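You operate a simulated robot arm through the tools that you are given. There is no shell and no other tool.

You are at the controls of a simulated robot arm. One attempt, no reset.

TASK
Wrap the slat bundle smooth at the tension on the card.
Fine: free the turntable, set the knob before winding, once round, no tear; lock it again.
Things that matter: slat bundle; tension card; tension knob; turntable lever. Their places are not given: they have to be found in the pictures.

It is judged by the outcome, as a careful person would: the job done as asked, and still so three seconds after it is handed in. It fails if anything else is knocked over, pushed out of place, dropped, spilled or broken.

THE ROBOT
A 7-joint arm with a two-finger parallel gripper, fixed in place. Base frame: the origin is at the foot of the arm, x ahead of it, y to its left, z up. Lengths are in mm, angles in rad, forces in N, time in s.
With the tool pointing down near the work surface it reaches from about 240 to 580 mm from the base axis. Its first joint turns from -2.897 to 2.897 rad. Payload 3.4 kg.
The tool frame sits at the grasp point between the pads (the TCP): z along the fingers, y along the line on which they close. The tips reach 30 mm beyond it. Largest opening 94 mm; finger width 28, thickness 10; the body of the gripper, 50 by 96 mm, starts 55 mm behind the TCP.
Orientation is that of the tool frame in the base frame, as [roll, pitch, yaw] about the fixed x, y, z axes, in that order (R = Rz(yaw) Ry(pitch) Rx(roll)). With the fingers straight down and closing along the base's y, the tool's x points along the base's -x, its y along +y and its z along -z.

THE INTERFACE
- The arm moves only by the tool jog_arm. Its arguments are lists of equal length, an entry for each row: "slide": the shift along the tool's x, y, z in mm, a list of three; "angular": the turn, a rotation vector about the tool's x, y, z in rad, a list of three. In form: {"slide": [[dx, dy, dz], ...], "angular": [[rx, ry, rz], ...]}. A call has 1 to 20 rows; each row shifts and turns the commanded pose from where the row before left it, along the tool's axes as they then stand. "hand" is the gripper command, from -1 (shut) to 1 (fully open), values between in proportion, set as the call begins (left out, the last holds). Rows are played at 5 a second. More than 50 mm and 0.15 rad between two rows, or a gripper value outside its range, and nothing of the call is played. Where a pose cannot be reached the arm comes as near as it can. A force on the tool above 40 N (or 10 N above the force at the start of the call, whichever is more), or a blocked arm, ends the call early, and 0.2 s more pass. The fingers move at their own pace (about 72 mm/s each) and stop on an object; they squeeze with about 33 N. The grip force told is the motor's: it shows also when the fingers shut on nothing. Time passes only in rows, and 0.2 s behind the last, so rows that do not move let the fingers close. The reply holds the time, the measured pose of the TCP, the force on the tool along the base axes, the opening and the grip force, in the units named above and with some noise, with the torque about the TCP (base axes, N m) and any sound that the robot's microphone picked up.
- Cameras (640 x 400 px; columns grow to the right, rows downward): "scene" is fixed at [49.5, 499.8, 1578.3]; the picture's right is [-0.67, -0.74, 0.00], its down [-0.43, 0.38, -0.82] and it looks along [0.61, -0.55, -0.57] (base axes); focal length 353 px, centre (320, 200). "wrist" rides on the gripper at [76, 14, -102] in the tool frame; the picture's right is [-0.18, 0.98, 0.00], its down [-0.75, -0.14, -0.64] and it looks along [-0.63, -0.12, 0.77] (tool axes); focal length 243 px, centre (320, 200).
- camera(camera): a new picture of that camera. It takes no simulated time.
- raise_lower(by): slides the trunk up (or, below 0, down) by that many mm; the arm rides with it, the base frame stays. It gives what a move gives, with no picture.
- measure_at(camera, pixels): there is no depth. For up to 12 entries [column, row, z] of the newest picture of that camera ("zoom" is the newest enlarged one), the place [x, y] in the base frame at which the ray of that pixel passes the height z, good to about 2 mm. It takes no simulated time.
- enlarge(camera, box): a new picture of the part [left, top, right, bottom] of that camera's present view, enlarged. It takes no simulated time.
- hand_in(): hands the job in; it is judged then, once.

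Leave the gripper open and the arm clear of the work at the hand-in unless told otherwise.

The tools are called after "Request:" by a JSON object that holds its "api" and its "payload". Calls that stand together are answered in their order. jog_arm: Moves the arm, as the interface text tells. Its arguments: {"type":"object","properties":{"slide":{"type":"array","items":{"type":"array","items":{"type":"number"}}},"angular":{"type":"array","items":{"type":"array","items":{"type":"number"}}},"hand":{"type":"number"}},"required":["slide","angular"]} The other tools are called the same way: raise_lower (by) slides the trunk up or down; camera (camera) takes a picture; measure_at (camera, pixels) gives the place at which the rays of pixels pass given heights; enlarge (camera, box) takes an enlarged picture of a part of a camera's view; hand_in () hands the job in.

At the start:

```text
time_s: 0.0
tool_pos: [262.9, 103.7, 1356.9]
ee_rot: [3.141, -0.001, -3.141]
wrist_force: [-0.2, 1.0, 0.2]
wrist_torque: [0.01, -0.01, 0.01]
opening: 94.0
gripper_force: 0.1
trunk travel left (down, up): [-325.0, 61.0]
```

scene: 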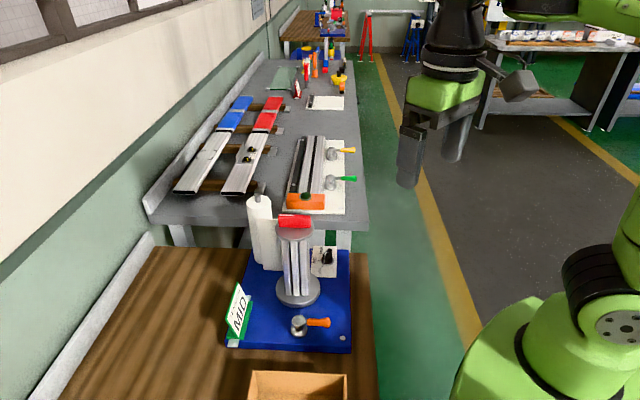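
wrist: 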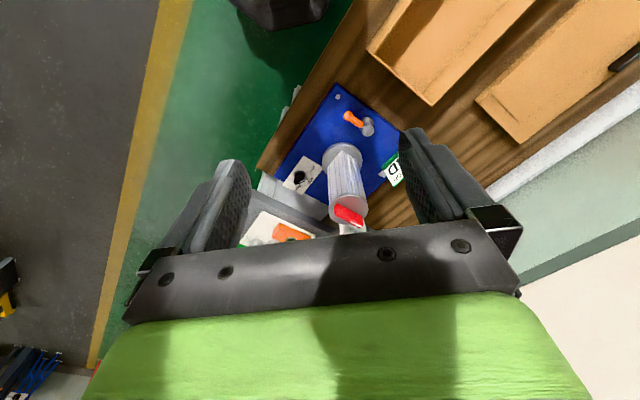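

I see a blue board around (295,300) in the scene picture, with the slat bundle on a turntable, a white film roll, a card reading "MID", a white plate with a black knob at about (324,260), and an orange lever at about (310,323). I'll enlarge these areas first.

Request:
{"api": "enlarge", "payload": {"camera": "scene", "box": [215, 180, 375, 360]}}

Request:
{"api": "enlarge", "payload": {"camera": "wrist", "box": [240, 70, 440, 250]}}

```text
2.22 times, centred on (295, 270) of scene
```

zoom: 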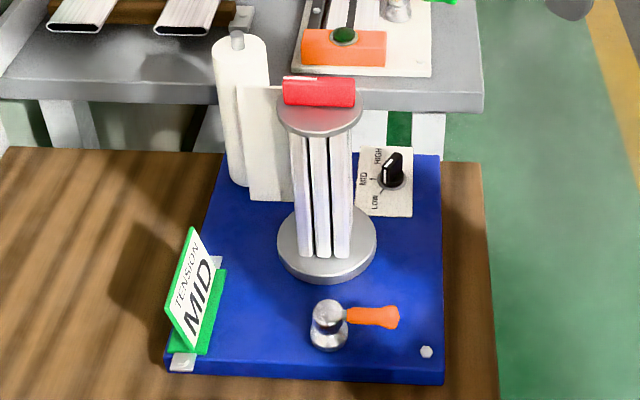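

```text
2.22 times, centred on (340, 160) of wrist
```

zoom: 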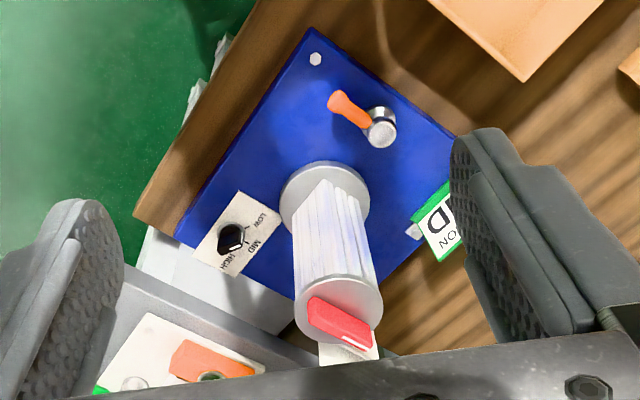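

The card reads "TENSION MID". To get heights, I'll triangulate the white hex bolt, which is at about (343,338) in the scene and (338,96) in the wrist view, by comparing its rays from both cameras at several heights. I'll do the same with the lever post cap, the red bar and the knob.

Request:
{"api": "measure_at", "payload": {"camera": "scene", "pixels": [[343.2, 338.5, 800], [343.2, 338.5, 900], [343.2, 338.5, 1000], [343.2, 338.5, 1100], [298, 320, 900], [298, 320, 1000], [327, 259, 900], [327, 259, 1000], [295, 221, 1000], [295, 221, 1100], [295, 221, 1200]]}}

Request:
{"api": "measure_at", "payload": {"camera": "wrist", "pixels": [[338.2, 96.5, 800], [338.2, 96.5, 900], [338.2, 96.5, 1000], [338.2, 96.5, 1100], [367, 128, 900], [367, 128, 1000], [300, 177, 900], [300, 177, 1000], [348, 215, 1000], [348, 215, 1100], [348, 215, 1200]]}}

```text
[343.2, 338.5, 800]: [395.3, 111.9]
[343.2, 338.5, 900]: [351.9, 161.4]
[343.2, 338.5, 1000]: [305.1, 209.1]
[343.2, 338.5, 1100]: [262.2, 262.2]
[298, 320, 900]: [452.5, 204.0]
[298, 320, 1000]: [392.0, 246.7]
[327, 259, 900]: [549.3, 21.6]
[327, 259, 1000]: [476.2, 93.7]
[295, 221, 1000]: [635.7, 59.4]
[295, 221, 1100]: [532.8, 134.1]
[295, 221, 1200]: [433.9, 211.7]
```

```text
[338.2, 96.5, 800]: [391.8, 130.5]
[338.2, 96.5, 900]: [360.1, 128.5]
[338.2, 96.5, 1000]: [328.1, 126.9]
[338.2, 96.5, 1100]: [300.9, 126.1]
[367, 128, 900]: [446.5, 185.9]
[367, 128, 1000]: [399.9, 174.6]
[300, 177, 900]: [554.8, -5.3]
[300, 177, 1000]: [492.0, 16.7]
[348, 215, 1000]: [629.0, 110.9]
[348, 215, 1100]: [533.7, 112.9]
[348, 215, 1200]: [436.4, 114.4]
```

Triangulation puts the hex bolt near (380,130,836), the lever cap near (467,189,866), the knob near (589,-17,846) and the red bar on top of the bundle near (562,112,1071). The work is well below the hand, so I'll lower the trunk part of the way. The hand stays over free space in front of the board.

Request:
{"api": "raise_lower", "payload": {"by": -150}}

```text
time_s: 1.8
tool_pos: [262.7, 104.0, 1207.6]
ee_rot: [-3.141, 0.0, 3.139]
wrist_force: [0.3, -0.2, 0.2]
wrist_torque: [0.0, -0.03, -0.02]
opening: 94.1
gripper_force: 0.1
trunk travel left (down, up): [-175.0, 211.0]
```

The trunk is down 150 mm. Next I'll take a closer wrist picture from here, and a scene picture to check clearances.

Request:
{"api": "camera", "payload": {"camera": "wrist"}}

Request:
{"api": "camera", "payload": {"camera": "scene"}}

```text
taken
```

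wrist: 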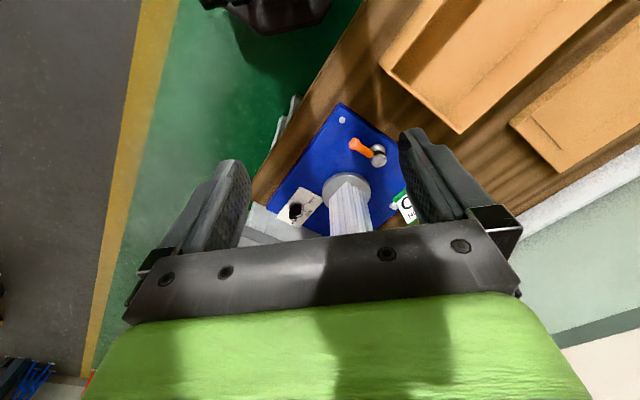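

```text
taken
```

scene: 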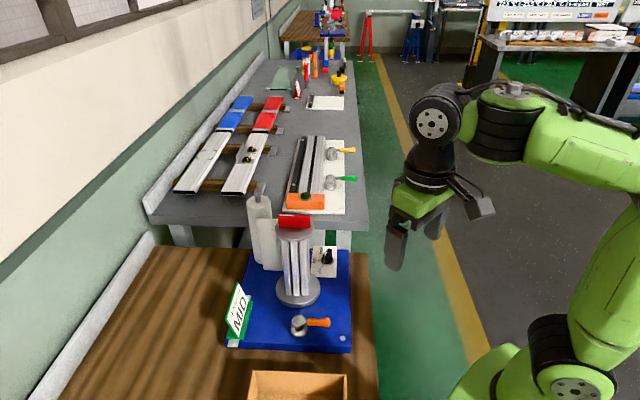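

The view is clear. I'll bring the hand forward and down to about (430,20,1000) so the wrist camera can look closely at the knob. That stays well short of the bundle at (562,112).

Request:
{"api": "jog_arm", "payload": {"slide": [[-27.8, -14, 34.5], [-27.8, -14, 34.5], [-27.8, -14, 34.5], [-27.8, -14, 34.5], [-27.8, -14, 34.5], [-27.8, -14, 34.5]], "angular": [[0, 0, 0], [0, 0, 0], [0, 0, 0], [0, 0, 0], [0, 0, 0], [0, 0, 0]], "hand": 1}}

```text
time_s: 3.1
tool_pos: [429.0, 20.5, 998.5]
ee_rot: [-3.141, 0.001, -3.141]
wrist_force: [0.2, 0.7, 0.1]
wrist_torque: [0.0, 0.0, 0.02]
opening: 93.9
gripper_force: 0.1
trunk travel left (down, up): [-175.0, 211.0]
```

The hand is at (429,20,998). I'll look through the wrist camera and re-check the scene.

Request:
{"api": "camera", "payload": {"camera": "wrist"}}

Request:
{"api": "camera", "payload": {"camera": "scene"}}

```text
taken
```

wrist: 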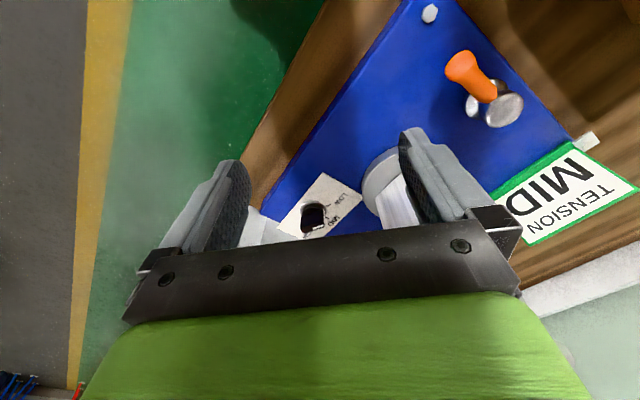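

```text
taken
```

scene: 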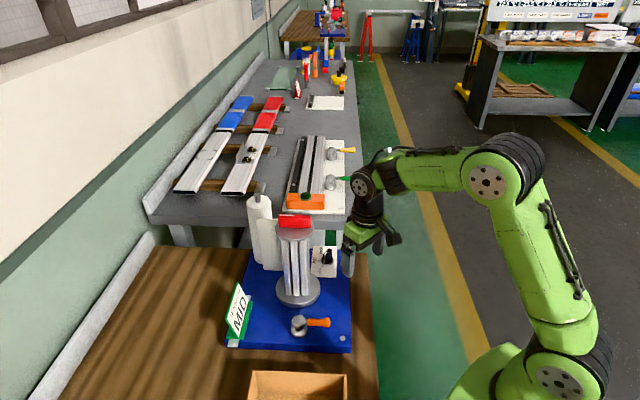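

Now I'll enlarge the knob plate, at about (315,205) in the wrist view and (324,260) in the scene, and the lever at about (485,90) in the wrist view.

Request:
{"api": "enlarge", "payload": {"camera": "wrist", "box": [260, 160, 380, 240]}}

Request:
{"api": "enlarge", "payload": {"camera": "wrist", "box": [410, 30, 560, 150]}}

Request:
{"api": "enlarge", "payload": {"camera": "scene", "box": [300, 240, 345, 285]}}

Request:
{"api": "enlarge", "payload": {"camera": "scene", "box": [275, 280, 355, 350]}}

Request:
{"api": "enlarge", "payload": {"camera": "scene", "box": [240, 180, 330, 310]}}

```text
5.00 times, centred on (320, 200) of wrist
```

zoom: 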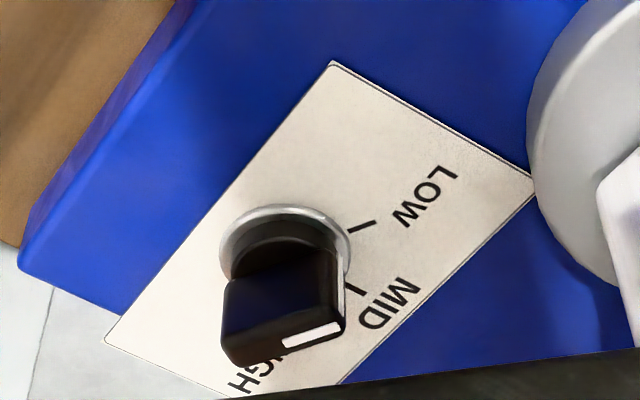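

```text
3.33 times, centred on (485, 90) of wrist
```

zoom: 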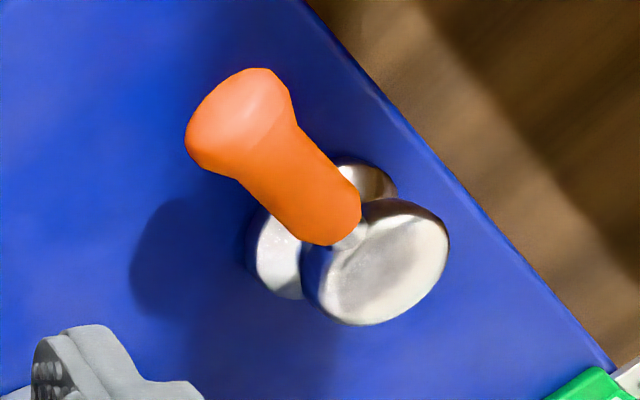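

```text
8.89 times, centred on (322, 262) of scene
```

zoom: 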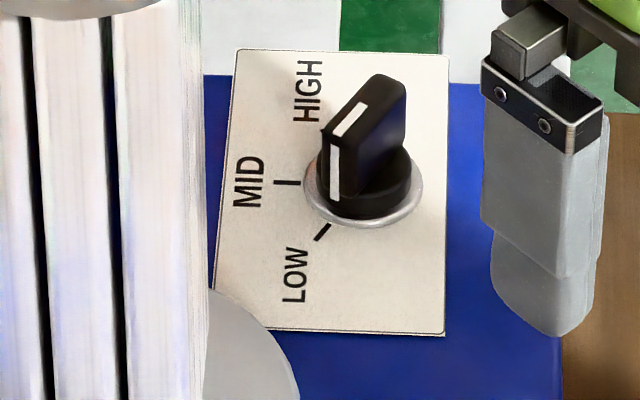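

```text
5.71 times, centred on (315, 315) of scene
```

zoom: 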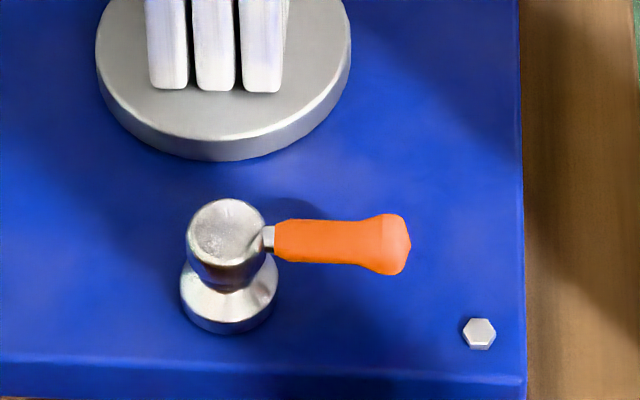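

```text
3.08 times, centred on (285, 245) of scene
```

zoom: 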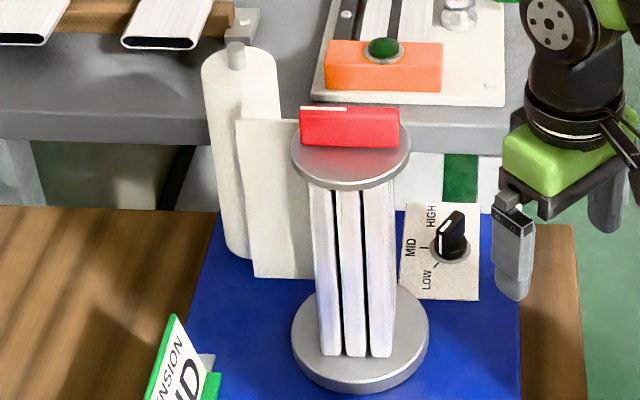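

The scene enlargement shows the knob's white pointer line aimed at the LOW tick, with MID about 60° clockwise from there (seen from above) and HIGH beyond it. The lever's orange handle points right in the scene view. I'll measure the board's edges, the plate ticks and the disc to get the geometry.

Request:
{"api": "measure_at", "payload": {"camera": "scene", "pixels": [[350.9, 345.6, 832], [349.7, 280, 832], [259, 341.3, 832], [298, 288, 845], [296, 222, 1065], [298, 321, 866], [329, 319.5, 866], [318.1, 260.2, 834], [326.5, 261.8, 836], [322.2, 265.6, 834], [257.7, 195.6, 1080]]}}

Request:
{"api": "measure_at", "payload": {"camera": "wrist", "pixels": [[429, 13, 836], [502, 110, 866], [462, 66, 866], [327, 218.4, 834], [313, 210, 834], [328.4, 205.6, 834], [385, 195, 845]]}}

```text
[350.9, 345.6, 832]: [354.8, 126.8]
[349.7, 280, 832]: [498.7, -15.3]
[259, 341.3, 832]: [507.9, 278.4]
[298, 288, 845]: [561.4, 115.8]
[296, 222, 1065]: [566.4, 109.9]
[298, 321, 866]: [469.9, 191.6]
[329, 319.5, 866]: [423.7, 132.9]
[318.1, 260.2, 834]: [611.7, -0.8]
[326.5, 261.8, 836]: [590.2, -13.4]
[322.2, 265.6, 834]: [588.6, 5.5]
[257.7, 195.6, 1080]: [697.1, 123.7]
```

```text
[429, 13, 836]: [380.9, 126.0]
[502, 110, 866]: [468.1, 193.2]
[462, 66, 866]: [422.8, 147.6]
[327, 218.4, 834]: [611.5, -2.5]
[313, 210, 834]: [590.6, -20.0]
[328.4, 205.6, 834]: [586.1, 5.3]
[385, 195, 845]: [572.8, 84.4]
```

The board lies at 45° to the base axes. The knob axis comes out near (591,-20), with MID toward +45° and LOW near +100°. The bundle axis is near (563,113), and the lever post near (469,192) with its handle pointing toward 225°. Next I need to know which side of the bundle the film comes in on, so I'll go up and look down over the bundle and roll.

Request:
{"api": "jog_arm", "payload": {"slide": [[0, 0, -49], [0, 0, -49], [0, 0, -49], [0, 0, -49], [0, 0, -49], [-20, 37, 0], [-20, 37, 0], [-20, 37, 0], [-20, 37, 0]], "angular": [[0, 0, 0], [0, 0, 0], [0, 0, 0], [0, 0, 0], [0, 0, 0], [0, 0, 0], [0, 0, 0], [0, 0, 0], [0, 0, 0]]}}

Request:
{"api": "camera", "payload": {"camera": "wrist"}}

```text
time_s: 4.5
tool_pos: [442.7, 31.7, 1244.0]
ee_rot: [3.14, 0.031, -3.133]
wrist_force: [8.4, 10.3, -10.0]
wrist_torque: [-1.3, 0.13, -0.97]
opening: 93.9
gripper_force: 0.0
out of reach, approached as far as the arm can: row 6
trunk travel left (down, up): [-175.0, 211.0]
stopped in row 6: the force on the tool passed its limit at 146 N (the readings are from after the stop); the commanded pose is now the measured one
```

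```text
taken
```

wrist: 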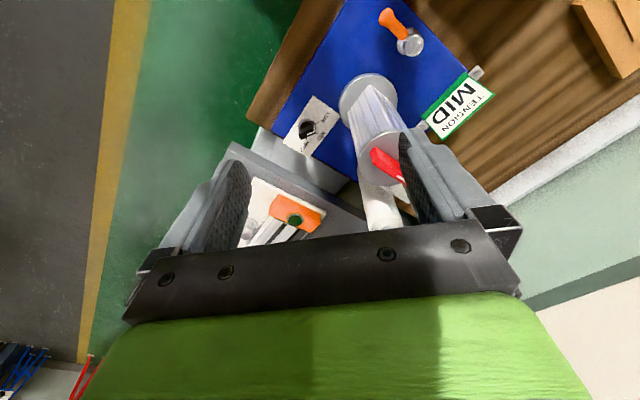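

The arm reached its stretch limit at that height, so high work needs a higher trunk. The present view already shows the bundle and roll near (385,190), so I'll enlarge it.

Request:
{"api": "enlarge", "payload": {"camera": "wrist", "box": [330, 60, 430, 240]}}

Request:
{"api": "camera", "payload": {"camera": "scene"}}

```text
2.22 times, centred on (380, 150) of wrist
```

zoom: 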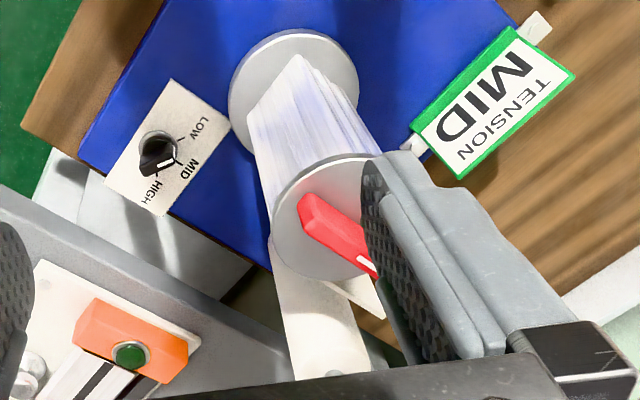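

```text
taken
```

scene: 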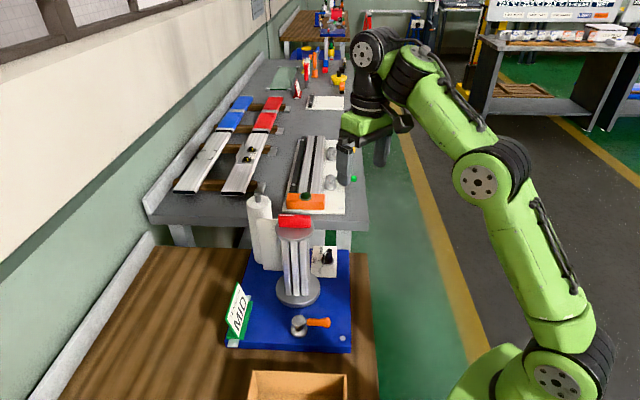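

The arm is nearly straight there. I'll raise the trunk so the arm works lower relative to its shoulder, which gives more reach.

Request:
{"api": "raise_lower", "payload": {"by": 205}}

```text
time_s: 6.7
tool_pos: [440.8, 31.3, 1451.2]
ee_rot: [3.14, 0.031, -3.132]
wrist_force: [17.4, 10.5, -25.3]
wrist_torque: [-1.31, -0.14, -0.98]
opening: 94.0
gripper_force: 0.1
trunk travel left (down, up): [-380.0, 6.0]
```

The readings show some strain from the stretched posture. I'll back off and come down to relax it, staying well away from everything.

Request:
{"api": "jog_arm", "payload": {"slide": [[10, 0, 30], [10, 0, 45], [5, 0, 45], [0, 0, 45], [0, 0, 45], [0, 0, 40]], "angular": [[0, 0, 0], [0, 0, 0], [0, 0, 0], [0, 0, 0], [0, 0, 0], [0, 0, 0]]}}

```text
time_s: 8.1
tool_pos: [424.6, 28.6, 1201.1]
ee_rot: [3.14, 0.03, -3.132]
wrist_force: [0.4, 0.3, -0.3]
wrist_torque: [-0.02, 0.05, 0.0]
opening: 93.9
gripper_force: 0.1
trunk travel left (down, up): [-380.0, 6.0]
```

The strain is gone. I'll straighten the small tilt and move forward-left to about (500,165,1225) to look over the bundle and roll.

Request:
{"api": "jog_arm", "payload": {"slide": [[-15, 27, 0], [-15, 27, -5], [-15, 27, -5], [-15, 27, -5], [-15, 27, -5]], "angular": [[0, 0.03, 0.0096], [0, 0, 0], [0, 0, 0], [0, 0, 0], [0, 0, 0]]}}

Request:
{"api": "camera", "payload": {"camera": "wrist"}}

```text
time_s: 9.3
tool_pos: [498.7, 169.4, 1220.8]
ee_rot: [3.139, 0.001, -3.14]
wrist_force: [-0.8, 0.2, 0.3]
wrist_torque: [-0.06, 0.0, -0.01]
opening: 94.0
gripper_force: 0.1
trunk travel left (down, up): [-380.0, 6.0]
```

```text
taken
```

wrist: 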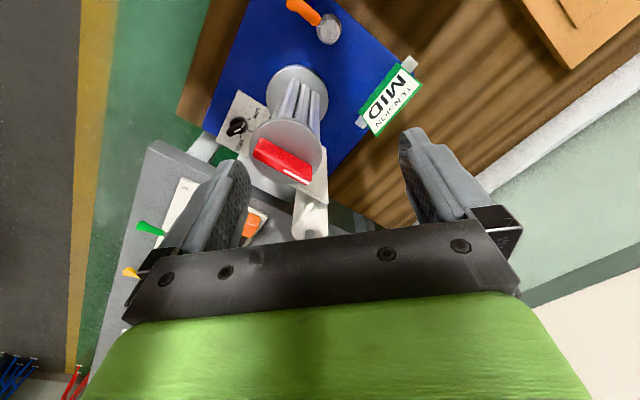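

Now the bundle top, the red bar, the film and the roll are visible around (290,170). I'll enlarge that.

Request:
{"api": "enlarge", "payload": {"camera": "wrist", "box": [230, 50, 370, 245]}}

Request:
{"api": "enlarge", "payload": {"camera": "wrist", "box": [245, 115, 355, 245]}}

```text
2.05 times, centred on (300, 148) of wrist
```

zoom: 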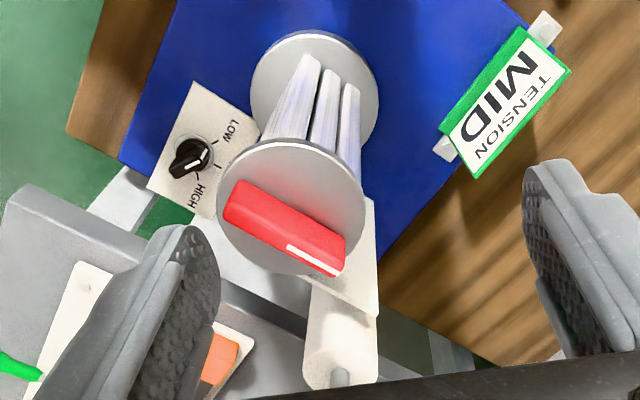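

```text
3.08 times, centred on (300, 180) of wrist
```

zoom: 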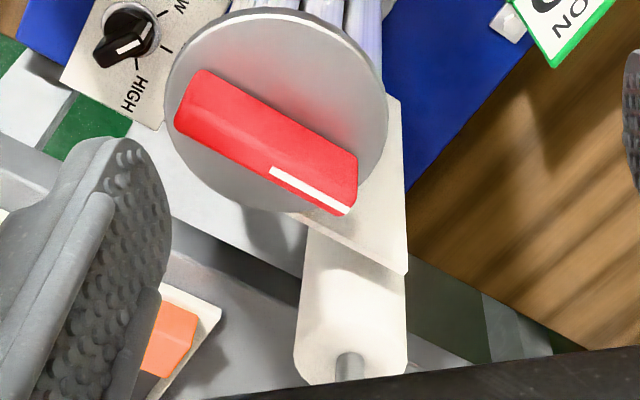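

The film leaves the roll, at about (350,330) in the enlargement, on its right side. It then runs up-left under the disc's lower edge at about (290,212), so it meets the bundle on its far side. I'll measure these points to be sure of the winding direction, and measure the red bar and the knob too.

Request:
{"api": "measure_at", "payload": {"camera": "zoom", "pixels": [[407, 275, 1050], [292, 212, 1050], [348, 362, 1080], [348, 362, 1100], [185, 105, 1062], [385, 120, 1062], [290, 12, 1062], [268, 210, 1062], [192, 90, 1075], [345, 190, 1075], [272, 170, 1080], [352, 208, 1080]]}}

Request:
{"api": "measure_at", "payload": {"camera": "scene", "pixels": [[257.7, 195.6, 1080], [257.7, 195.6, 1100], [279, 219.3, 1080], [311, 219, 1080], [280, 219, 1050], [258.7, 219, 1050], [279, 215, 1080], [291, 216, 1080]]}}

```text
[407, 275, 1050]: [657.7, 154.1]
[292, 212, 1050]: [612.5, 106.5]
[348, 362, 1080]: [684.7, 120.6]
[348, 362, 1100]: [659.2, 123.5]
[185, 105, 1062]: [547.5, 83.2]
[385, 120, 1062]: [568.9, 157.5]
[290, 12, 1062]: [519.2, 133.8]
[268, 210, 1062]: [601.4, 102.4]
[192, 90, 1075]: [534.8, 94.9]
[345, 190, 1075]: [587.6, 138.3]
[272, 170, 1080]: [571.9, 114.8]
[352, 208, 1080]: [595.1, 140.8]
```

```text
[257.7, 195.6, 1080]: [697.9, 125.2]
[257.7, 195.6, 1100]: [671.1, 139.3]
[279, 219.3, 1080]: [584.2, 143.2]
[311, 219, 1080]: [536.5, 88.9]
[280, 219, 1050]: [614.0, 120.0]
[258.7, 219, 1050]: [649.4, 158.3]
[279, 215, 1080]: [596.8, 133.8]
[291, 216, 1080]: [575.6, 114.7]
```

The geometry now agrees across both cameras:
- **Disc axis:** about (562,115). The film meets it on its far side, so winding must go clockwise seen from above. That moves the far side away from the roll and pulls film off it.
- **Red bar:** it lies along the 45° direction, is about 70 mm long and stands from about z 1060 to 1088. Its white-marked end is on the roll side.

First comes the lever. I'll move to a point above its handle, turn the tool 45° so the fingers straddle the handle, and start down.

Request:
{"api": "jog_arm", "payload": {"slide": [[31.5, -5.5, 0], [31.5, -5.5, 0], [0, 0, 0], [0, 0, 0], [0, 0, 0], [0, 0, 0], [0, 0, 0], [0, 0, 0], [0, 0, 45], [0, 0, 45], [0, 0, 45], [0, 0, 45]], "angular": [[0, 0, 0], [0, 0, 0], [0, 0, -0.1309], [0, 0, -0.1309], [0, 0, -0.1309], [0, 0, -0.1309], [0, 0, -0.1309], [0, 0, -0.1309], [0, 0, 0], [0, 0, 0], [0, 0, 0], [0, 0, 0]]}}

Request:
{"api": "camera", "payload": {"camera": "wrist"}}

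Request:
{"api": "camera", "payload": {"camera": "scene"}}

```text
time_s: 11.9
tool_pos: [436.2, 156.5, 1038.1]
ee_rot: [3.139, 0.003, -2.353]
wrist_force: [0.6, 0.2, 0.3]
wrist_torque: [0.04, 0.0, -0.01]
opening: 94.4
gripper_force: 0.0
trunk travel left (down, up): [-380.0, 6.0]
```

```text
taken
```

wrist: 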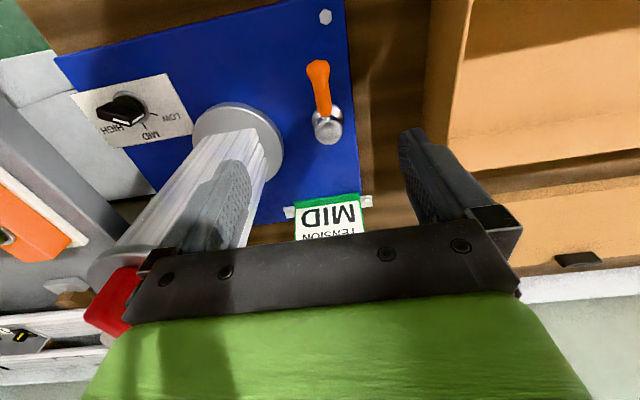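

```text
taken
```

scene: 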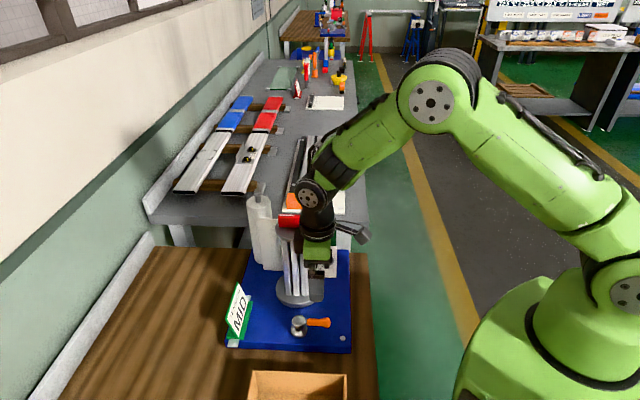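

The fingers now straddle the handle's direction, and the handle is at about (320,60)–(323,110) in the wrist view. I'll measure the handle and post from this nearer picture.

Request:
{"api": "measure_at", "payload": {"camera": "wrist", "pixels": [[318, 66, 880], [318, 66, 890], [321, 90, 880], [323, 105, 875], [327, 125, 868], [325, 17, 836], [145, 137, 834], [155, 118, 834], [131, 110, 834], [330, 200, 880]]}}

Request:
{"api": "enlarge", "payload": {"camera": "wrist", "box": [270, 40, 380, 150]}}

Request:
{"api": "enlarge", "payload": {"camera": "wrist", "box": [70, 65, 200, 155]}}

```text
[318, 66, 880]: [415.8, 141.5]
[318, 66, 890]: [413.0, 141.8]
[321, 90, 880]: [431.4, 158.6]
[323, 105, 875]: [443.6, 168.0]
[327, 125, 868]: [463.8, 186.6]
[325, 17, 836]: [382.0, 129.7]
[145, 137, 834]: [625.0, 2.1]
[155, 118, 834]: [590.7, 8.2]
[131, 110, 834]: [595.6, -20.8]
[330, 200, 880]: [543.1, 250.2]
```

```text
3.64 times, centred on (325, 95) of wrist
```

zoom: 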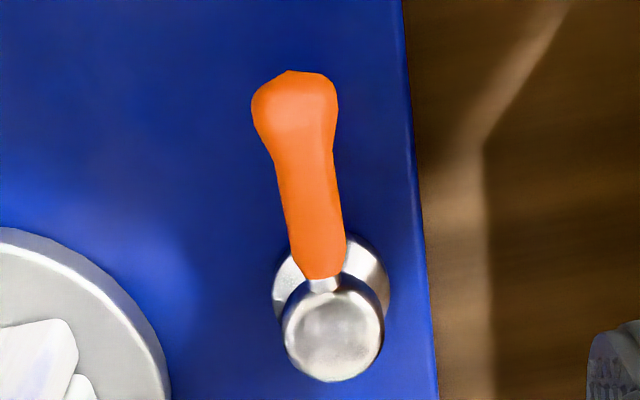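

```text
4.44 times, centred on (135, 110) of wrist
```

zoom: 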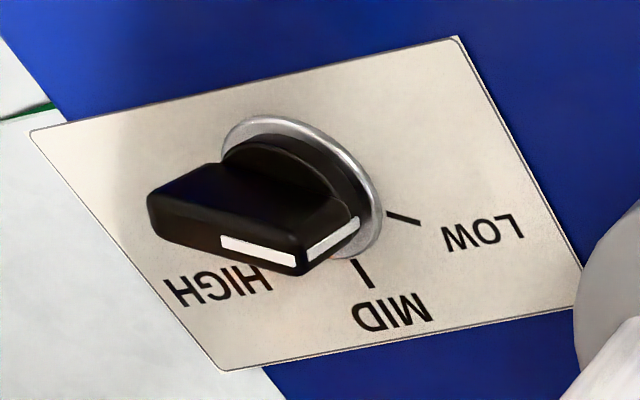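

The handle centreline runs from about (414,142,888) at the tip to the post near (467,190). I'll narrow the fingers to about 44 mm and lower them so they loosely straddle the handle, tips about 10 mm above the board.

Request:
{"api": "jog_arm", "payload": {"slide": [[0, 4, 40], [0, 0, 45], [0, 0, 40], [0, 0, 25], [0, 0, 15]], "angular": [[0, 0, 0], [0, 0, 0], [0, 0, 0], [0, 0, 0], [0, 0, 0]], "hand": -0.06}}

Request:
{"api": "camera", "payload": {"camera": "wrist"}}

Request:
{"api": "enlarge", "payload": {"camera": "scene", "box": [255, 240, 375, 360]}}

```text
time_s: 13.1
tool_pos: [432.7, 160.7, 875.7]
ee_rot: [3.14, 0.002, -2.355]
wrist_force: [-0.2, -0.4, -0.8]
wrist_torque: [-0.02, -0.03, 0.01]
opening: 44.3
gripper_force: 0.1
trunk travel left (down, up): [-380.0, 6.0]
```

```text
taken
```

wrist: 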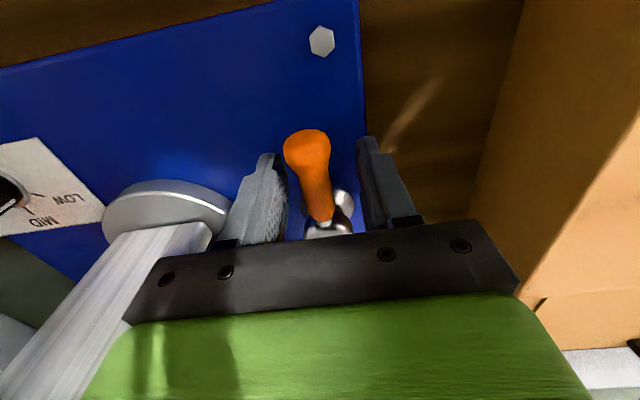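

```text
3.33 times, centred on (315, 300) of scene
```

zoom: 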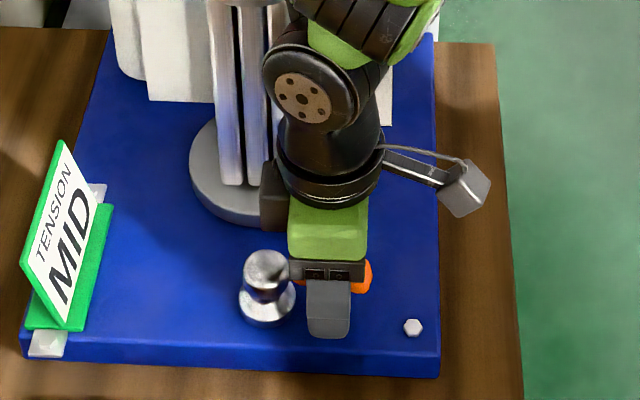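

The fingers straddle the orange handle without touching anything. I'll turn it gently clockwise (seen from above), away from the bundle, on an arc about the post. I'll use small steps and watch the force.

Request:
{"api": "jog_arm", "payload": {"slide": [[-0.42, 3.58, 0], [-0.42, 3.58, 0], [-0.42, 3.58, 0], [-0.42, 3.58, 0]], "angular": [[0, 0, 0.08], [0, 0, 0.08], [0, 0, 0.08], [0, 0, 0.08]]}}

Request:
{"api": "enlarge", "payload": {"camera": "wrist", "box": [220, 100, 420, 240]}}

```text
time_s: 14.1
tool_pos: [425.1, 170.6, 874.6]
ee_rot: [3.14, 0.002, -2.677]
wrist_force: [2.5, -2.7, -0.3]
wrist_torque: [0.06, -0.01, 0.06]
opening: 46.0
gripper_force: 1.3
trunk travel left (down, up): [-380.0, 6.0]
```

```text
2.86 times, centred on (320, 170) of wrist
```

zoom: 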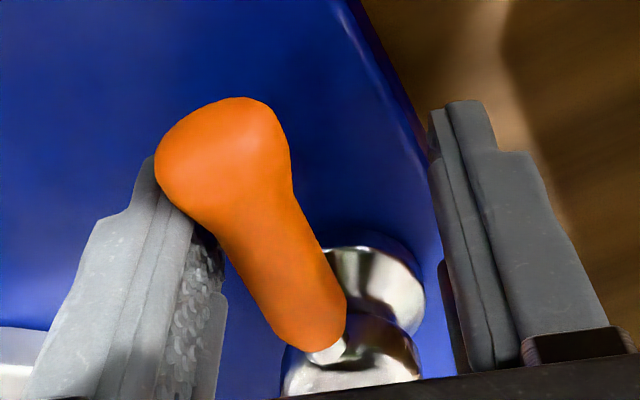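

The left finger now touches the handle with about 4 N. I'll go on in smaller steps to see whether the handle gives or is at a stop.

Request:
{"api": "jog_arm", "payload": {"slide": [[-0.2, 1.8, 0], [-0.2, 1.8, 0]], "angular": [[0, 0, 0.04], [0, 0, 0.04]]}}

Request:
{"api": "enlarge", "payload": {"camera": "wrist", "box": [220, 100, 420, 240]}}

Request:
{"api": "enlarge", "payload": {"camera": "scene", "box": [275, 280, 355, 350]}}

```text
time_s: 14.7
tool_pos: [422.1, 174.5, 874.7]
ee_rot: [3.139, 0.0, -2.756]
wrist_force: [0.3, -3.3, -0.7]
wrist_torque: [-0.01, 0.0, 0.0]
opening: 46.0
gripper_force: 1.0
trunk travel left (down, up): [-380.0, 6.0]
```

```text
2.86 times, centred on (320, 170) of wrist
```

zoom: 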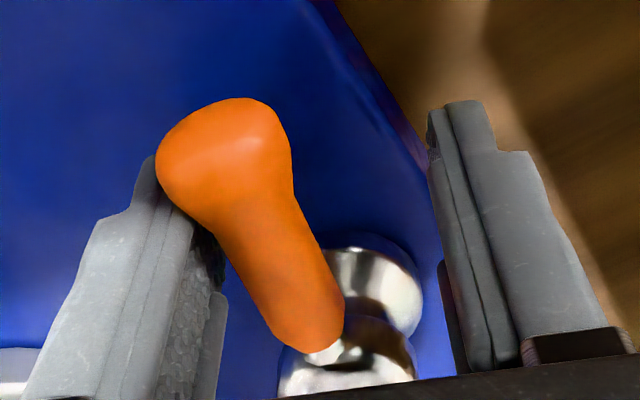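

```text
5.71 times, centred on (315, 315) of scene
```

zoom: 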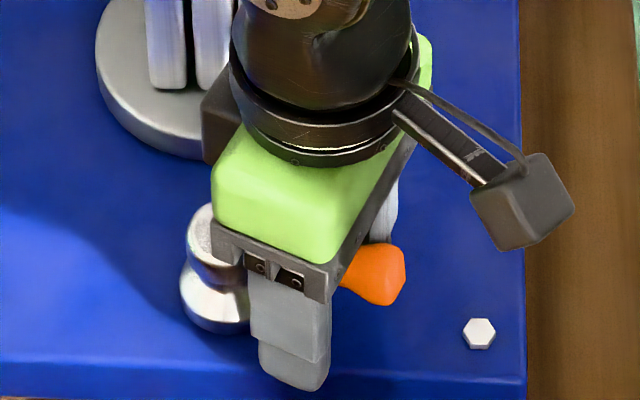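

The handle moves with the finger, with steady force around 3 N, so it turns clockwise. I'll carry on around the arc.

Request:
{"api": "jog_arm", "payload": {"slide": [[-0.42, 3.58, 0], [-0.42, 3.58, 0], [-0.42, 3.58, 0], [-0.42, 3.58, 0], [-0.42, 3.58, 0], [-0.42, 3.58, 0]], "angular": [[0, 0, 0.08], [0, 0, 0.08], [0, 0, 0.08], [0, 0, 0.08], [0, 0, 0.08], [0, 0, 0.08]]}}

Request:
{"api": "enlarge", "payload": {"camera": "wrist", "box": [220, 100, 420, 240]}}

Request:
{"api": "enlarge", "payload": {"camera": "scene", "box": [255, 260, 375, 380]}}

```text
time_s: 16.1
tool_pos: [421.3, 195.9, 875.5]
ee_rot: [3.141, 0.0, 3.049]
wrist_force: [-0.7, -3.1, -0.9]
wrist_torque: [0.0, -0.01, 0.03]
opening: 46.3
gripper_force: 1.5
trunk travel left (down, up): [-380.0, 6.0]
```

```text
2.86 times, centred on (320, 170) of wrist
```

zoom: 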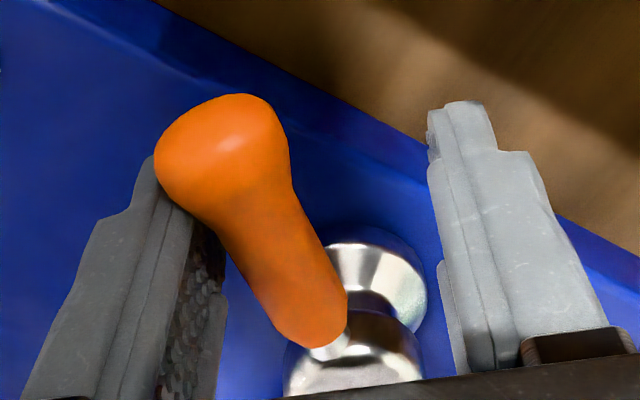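

```text
3.33 times, centred on (315, 320) of scene
```

zoom: 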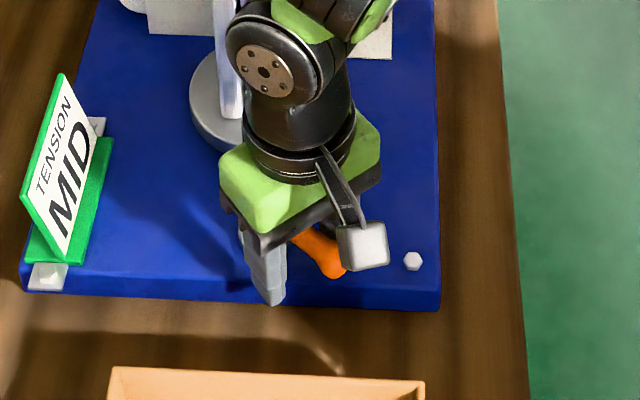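

The handle follows smoothly at about 3 N. I'll continue the arc.

Request:
{"api": "jog_arm", "payload": {"slide": [[-0.42, 3.58, 0], [-0.42, 3.58, 0], [-0.42, 3.58, 0], [-0.42, 3.58, 0], [-0.42, 3.58, 0], [-0.42, 3.58, 0]], "angular": [[0, 0, 0.08], [0, 0, 0.08], [0, 0, 0.08], [0, 0, 0.08], [0, 0, 0.08], [0, 0, 0.08]]}}

Request:
{"api": "enlarge", "payload": {"camera": "wrist", "box": [220, 100, 420, 240]}}

Request:
{"api": "enlarge", "payload": {"camera": "scene", "box": [255, 260, 375, 380]}}

```text
time_s: 17.5
tool_pos: [430.2, 216.2, 874.6]
ee_rot: [3.141, -0.001, 2.569]
wrist_force: [-1.8, -3.4, 0.6]
wrist_torque: [0.01, 0.04, 0.04]
opening: 46.0
gripper_force: 2.0
trunk travel left (down, up): [-380.0, 6.0]
```

```text
2.86 times, centred on (320, 170) of wrist
```

zoom: 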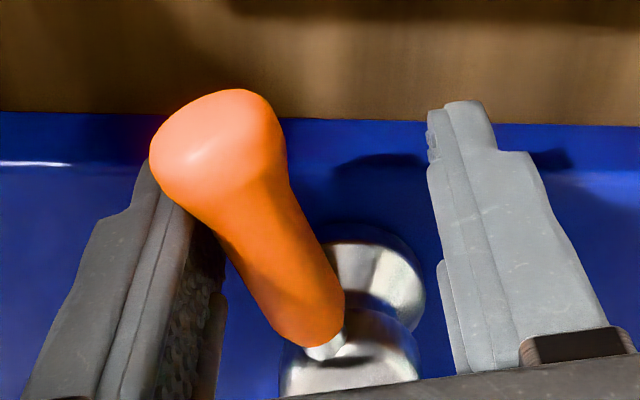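

```text
3.33 times, centred on (315, 320) of scene
```

zoom: 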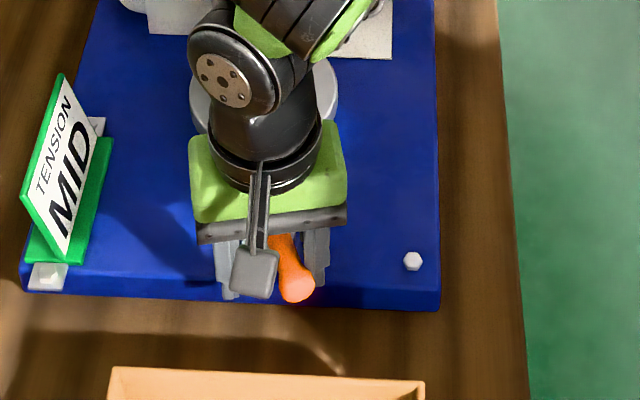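

The handle has turned about 65°. I'll keep going in small steps toward 90°, watching for a stop.

Request:
{"api": "jog_arm", "payload": {"slide": [[-0.3, 2.69, 0], [-0.3, 2.69, 0], [-0.3, 2.69, 0], [-0.3, 2.69, 0], [-0.3, 2.69, 0]], "angular": [[0, 0, 0.06], [0, 0, 0.06], [0, 0, 0.06], [0, 0, 0.06], [0, 0, 0.06]]}}

Request:
{"api": "enlarge", "payload": {"camera": "wrist", "box": [220, 100, 420, 240]}}

Request:
{"api": "enlarge", "payload": {"camera": "scene", "box": [255, 260, 375, 380]}}

```text
time_s: 18.7
tool_pos: [440.1, 225.1, 876.2]
ee_rot: [3.14, 0.0, 2.267]
wrist_force: [-2.5, -2.2, -1.0]
wrist_torque: [0.0, -0.03, -0.03]
opening: 45.8
gripper_force: 1.3
trunk travel left (down, up): [-380.0, 6.0]
```

```text
2.86 times, centred on (320, 170) of wrist
```

zoom: 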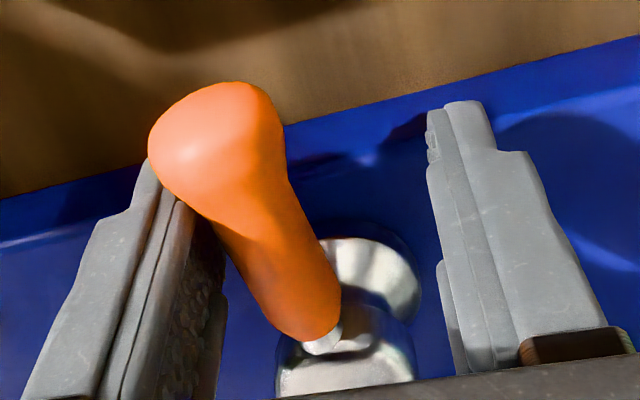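

```text
3.33 times, centred on (315, 320) of scene
```

zoom: 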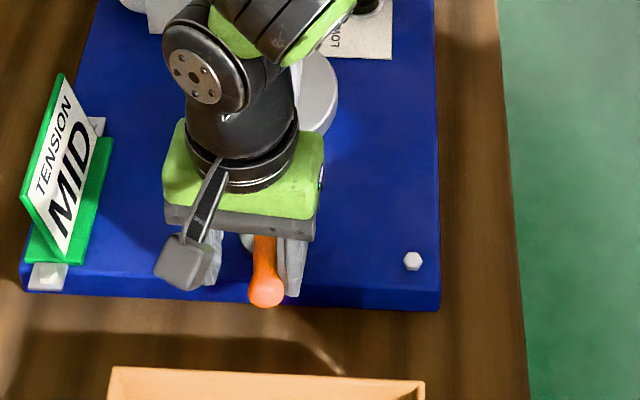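

The handle is now at about 80–85° with no stop felt yet. I'll continue with smaller steps.

Request:
{"api": "jog_arm", "payload": {"slide": [[-0.2, 1.8, 0], [-0.2, 1.8, 0], [-0.2, 1.8, 0], [-0.2, 1.8, 0]], "angular": [[0, 0, 0.04], [0, 0, 0.04], [0, 0, 0.04], [0, 0, 0.04]]}}

Request:
{"api": "enlarge", "payload": {"camera": "wrist", "box": [220, 100, 420, 240]}}

Request:
{"api": "enlarge", "payload": {"camera": "scene", "box": [255, 260, 375, 380]}}

```text
time_s: 19.7
tool_pos: [444.8, 229.0, 877.2]
ee_rot: [3.141, -0.002, 2.106]
wrist_force: [-6.0, -7.8, 1.1]
wrist_torque: [-0.06, -0.05, 0.21]
opening: 49.5
gripper_force: 4.7
trunk travel left (down, up): [-380.0, 6.0]
```

```text
2.86 times, centred on (320, 170) of wrist
```

zoom: 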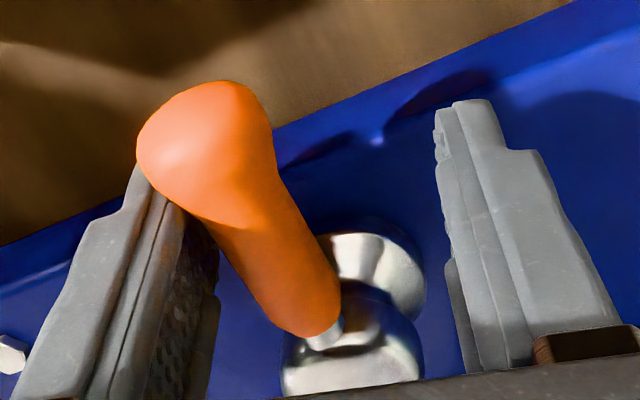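

```text
3.33 times, centred on (315, 320) of scene
```

zoom: 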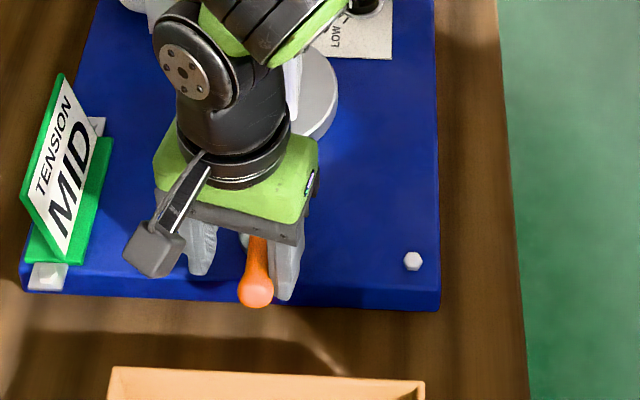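

The force rose to about 10 N and the handle stands at 90°, pointing straight out over the near edge, so it is at its free stop. I'll back off a little and lift straight up.

Request:
{"api": "jog_arm", "payload": {"slide": [[0, -7, 0], [0, -3, 0], [0, 0, -30], [0, 0, -45], [0, 0, -45], [0, 0, -40]], "angular": [[0, 0, 0], [0, 0, 0], [0, 0, 0], [0, 0, 0], [0, 0, 0], [0, 0, 0]]}}

Request:
{"api": "enlarge", "payload": {"camera": "scene", "box": [215, 230, 375, 360]}}

Request:
{"api": "camera", "payload": {"camera": "wrist"}}

```text
time_s: 21.1
tool_pos: [438.1, 225.4, 1038.3]
ee_rot: [-3.141, -0.003, 2.11]
wrist_force: [-0.7, 0.6, -0.1]
wrist_torque: [-0.02, -0.02, 0.01]
opening: 44.2
gripper_force: 0.1
trunk travel left (down, up): [-380.0, 6.0]
```

```text
3.08 times, centred on (295, 295) of scene
```

zoom: 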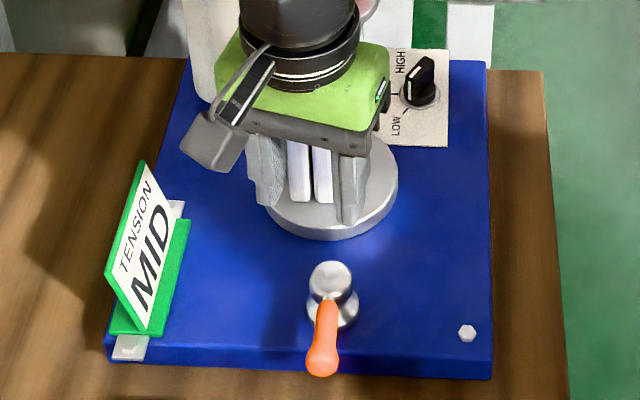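

```text
taken
```

wrist: 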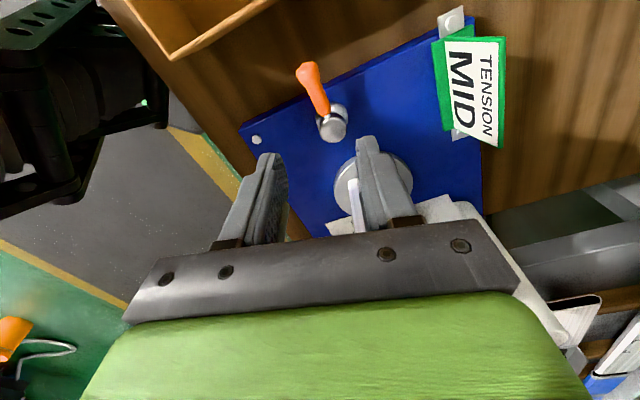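

The lever now points straight out from the board. Next is the knob. I'll slide across in front of the bundle, keeping x at or below about 440, to (400,-20,1038), well clear of everything.

Request:
{"api": "jog_arm", "payload": {"slide": [[-31.9, -26.3, 0], [-31.9, -26.3, 0], [-31.9, -26.3, 0], [-31.9, -26.3, 0], [-31.9, -26.3, 0], [-31.9, -26.3, 0]], "angular": [[0, 0, 0], [0, 0, 0], [0, 0, 0], [0, 0, 0], [0, 0, 0], [0, 0, 0]]}}

```text
time_s: 22.5
tool_pos: [398.9, -23.7, 1033.6]
ee_rot: [3.138, -0.003, 2.109]
wrist_force: [-0.5, -0.4, -0.5]
wrist_torque: [0.02, 0.0, -0.04]
opening: 44.5
gripper_force: 0.2
trunk travel left (down, up): [-380.0, 6.0]
```

I'm clear of the bundle now. I'll turn the tool about 159° in free air so the fingers will close across the knob wing with the wrist camera facing away from the bundle. This also tests how far the wrist can turn.

Request:
{"api": "jog_arm", "payload": {"slide": [[0, 0, 0], [0, 0, 0], [0, 0, 0], [0, 0, 0], [0, 0, 0], [0, 0, 0], [0, 0, 0], [0, 0, 0], [0, 0, 0], [0, 0, 0], [0, 0, 0], [0, 0, 0], [0, 0, 0], [0, 0, 0], [0, 0, 0], [0, 0, 0], [0, 0, 0], [0, 0, 0], [0, 0, 0], [0, 0, 0]], "angular": [[0, 0, -0.139], [0, 0, -0.139], [0, 0, -0.139], [0, 0, -0.139], [0, 0, -0.139], [0, 0, -0.139], [0, 0, -0.139], [0, 0, -0.139], [0, 0, -0.139], [0, 0, -0.139], [0, 0, -0.139], [0, 0, -0.139], [0, 0, -0.139], [0, 0, -0.139], [0, 0, -0.139], [0, 0, -0.139], [0, 0, -0.139], [0, 0, -0.139], [0, 0, -0.139], [0, 0, -0.139]]}}

Request:
{"api": "camera", "payload": {"camera": "wrist"}}

Request:
{"api": "camera", "payload": {"camera": "scene"}}

```text
time_s: 26.7
tool_pos: [398.8, -20.5, 1034.2]
ee_rot: [3.141, 0.003, -1.39]
wrist_force: [0.2, 0.6, 0.5]
wrist_torque: [0.0, 0.03, 0.0]
opening: 44.0
gripper_force: 0.0
trunk travel left (down, up): [-380.0, 6.0]
```

```text
taken
```

wrist: 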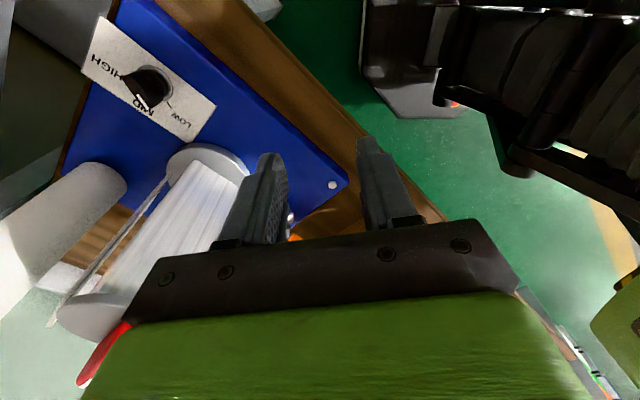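

```text
taken
```

scene: 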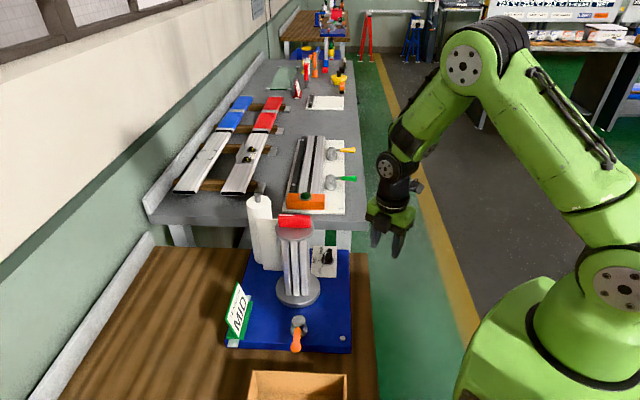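

The wrist turned without trouble; the fingers now close along about 190°. The knob is visible at about (150,85) in the wrist view. I'll enlarge and measure it.

Request:
{"api": "enlarge", "payload": {"camera": "wrist", "box": [75, 10, 225, 150]}}

Request:
{"api": "enlarge", "payload": {"camera": "scene", "box": [300, 240, 345, 285]}}

```text
2.86 times, centred on (150, 80) of wrist
```

zoom: 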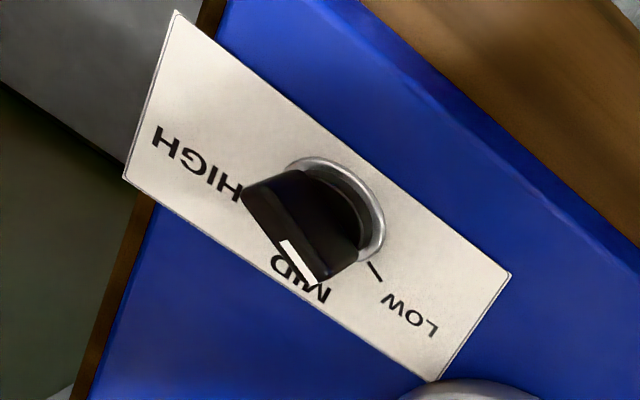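

```text
8.89 times, centred on (322, 262) of scene
```

zoom: 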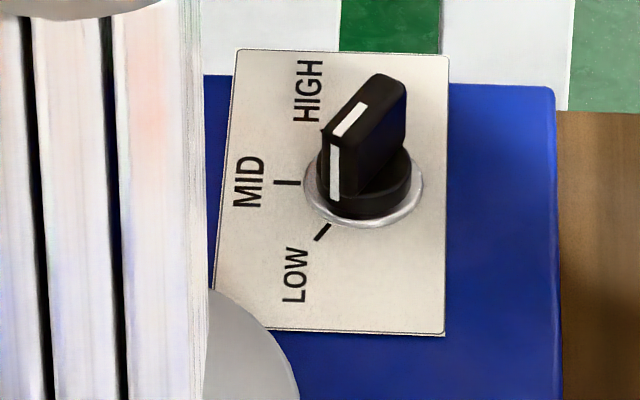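

The pointer clearly lines up with LOW. I'll triangulate the knob's top centre (scene about (327.6,252), wrist about (136,93)), its ring and the ticks.

Request:
{"api": "measure_at", "payload": {"camera": "scene", "pixels": [[327.6, 252, 855], [327.6, 252, 865], [327.3, 261.4, 835], [318.8, 260.2, 834], [322.7, 266.1, 834], [329.3, 254.6, 865], [324.2, 254.6, 865]]}}

Request:
{"api": "measure_at", "payload": {"camera": "wrist", "pixels": [[136.4, 93.3, 855], [136.4, 93.3, 865], [155.2, 83.5, 835], [170.6, 105, 834], [124, 79.3, 865], [148.5, 109, 865]]}}

```text
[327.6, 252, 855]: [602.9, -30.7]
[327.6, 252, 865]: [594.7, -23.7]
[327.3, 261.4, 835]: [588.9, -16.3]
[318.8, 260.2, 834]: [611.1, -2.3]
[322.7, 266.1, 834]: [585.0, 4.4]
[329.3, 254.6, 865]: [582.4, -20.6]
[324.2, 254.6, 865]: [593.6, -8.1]
```

```text
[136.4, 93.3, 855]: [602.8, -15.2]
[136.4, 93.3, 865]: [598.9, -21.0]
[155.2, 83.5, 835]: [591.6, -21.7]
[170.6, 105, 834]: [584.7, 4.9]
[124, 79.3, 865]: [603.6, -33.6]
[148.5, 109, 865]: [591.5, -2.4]
```

The knob axis is about (593,-21) with its top near z 867. LOW lies at about 105° and MID at about 45°, so the knob needs about −60° (clockwise from above). I'll turn the tool the last few degrees to 195° and move over the knob, staying about 35 mm above it.

Request:
{"api": "jog_arm", "payload": {"slide": [[0, 0, 0], [10.15, -37.5, 20], [10.15, -37.5, 20], [10.15, -37.5, 20], [10.15, -37.5, 20], [10.15, -37.5, 20]], "angular": [[0, 0, -0.08], [0, 0, 0], [0, 0, 0], [0, 0, 0], [0, 0, 0], [0, 0, 0]]}}

Request:
{"api": "camera", "payload": {"camera": "wrist"}}

Request:
{"api": "camera", "payload": {"camera": "scene"}}

```text
time_s: 28.1
tool_pos: [589.9, -23.1, 933.6]
ee_rot: [3.138, 0.004, -1.317]
wrist_force: [-0.2, -0.6, -0.3]
wrist_torque: [-0.02, -0.03, -0.03]
opening: 44.1
gripper_force: 0.0
trunk travel left (down, up): [-380.0, 6.0]
```

```text
taken
```

wrist: 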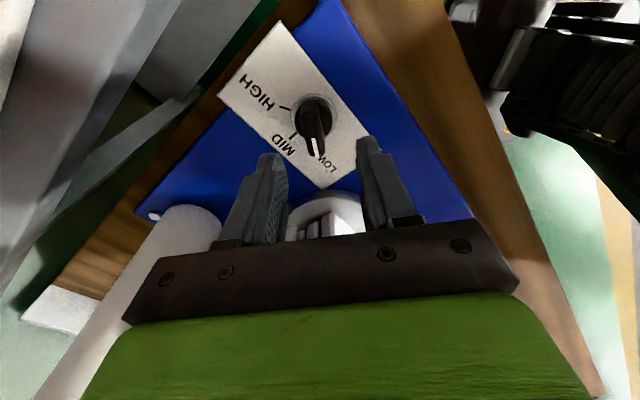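

```text
taken
```

scene: 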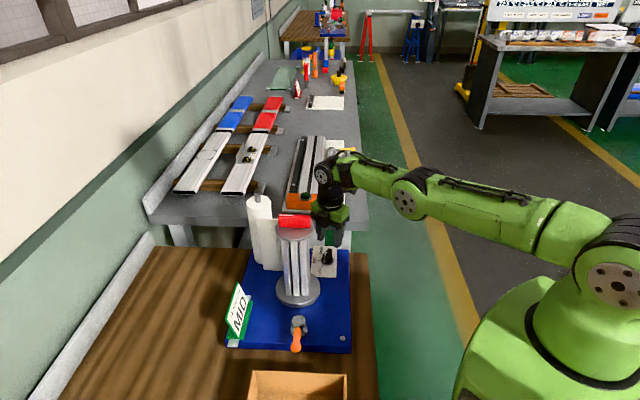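

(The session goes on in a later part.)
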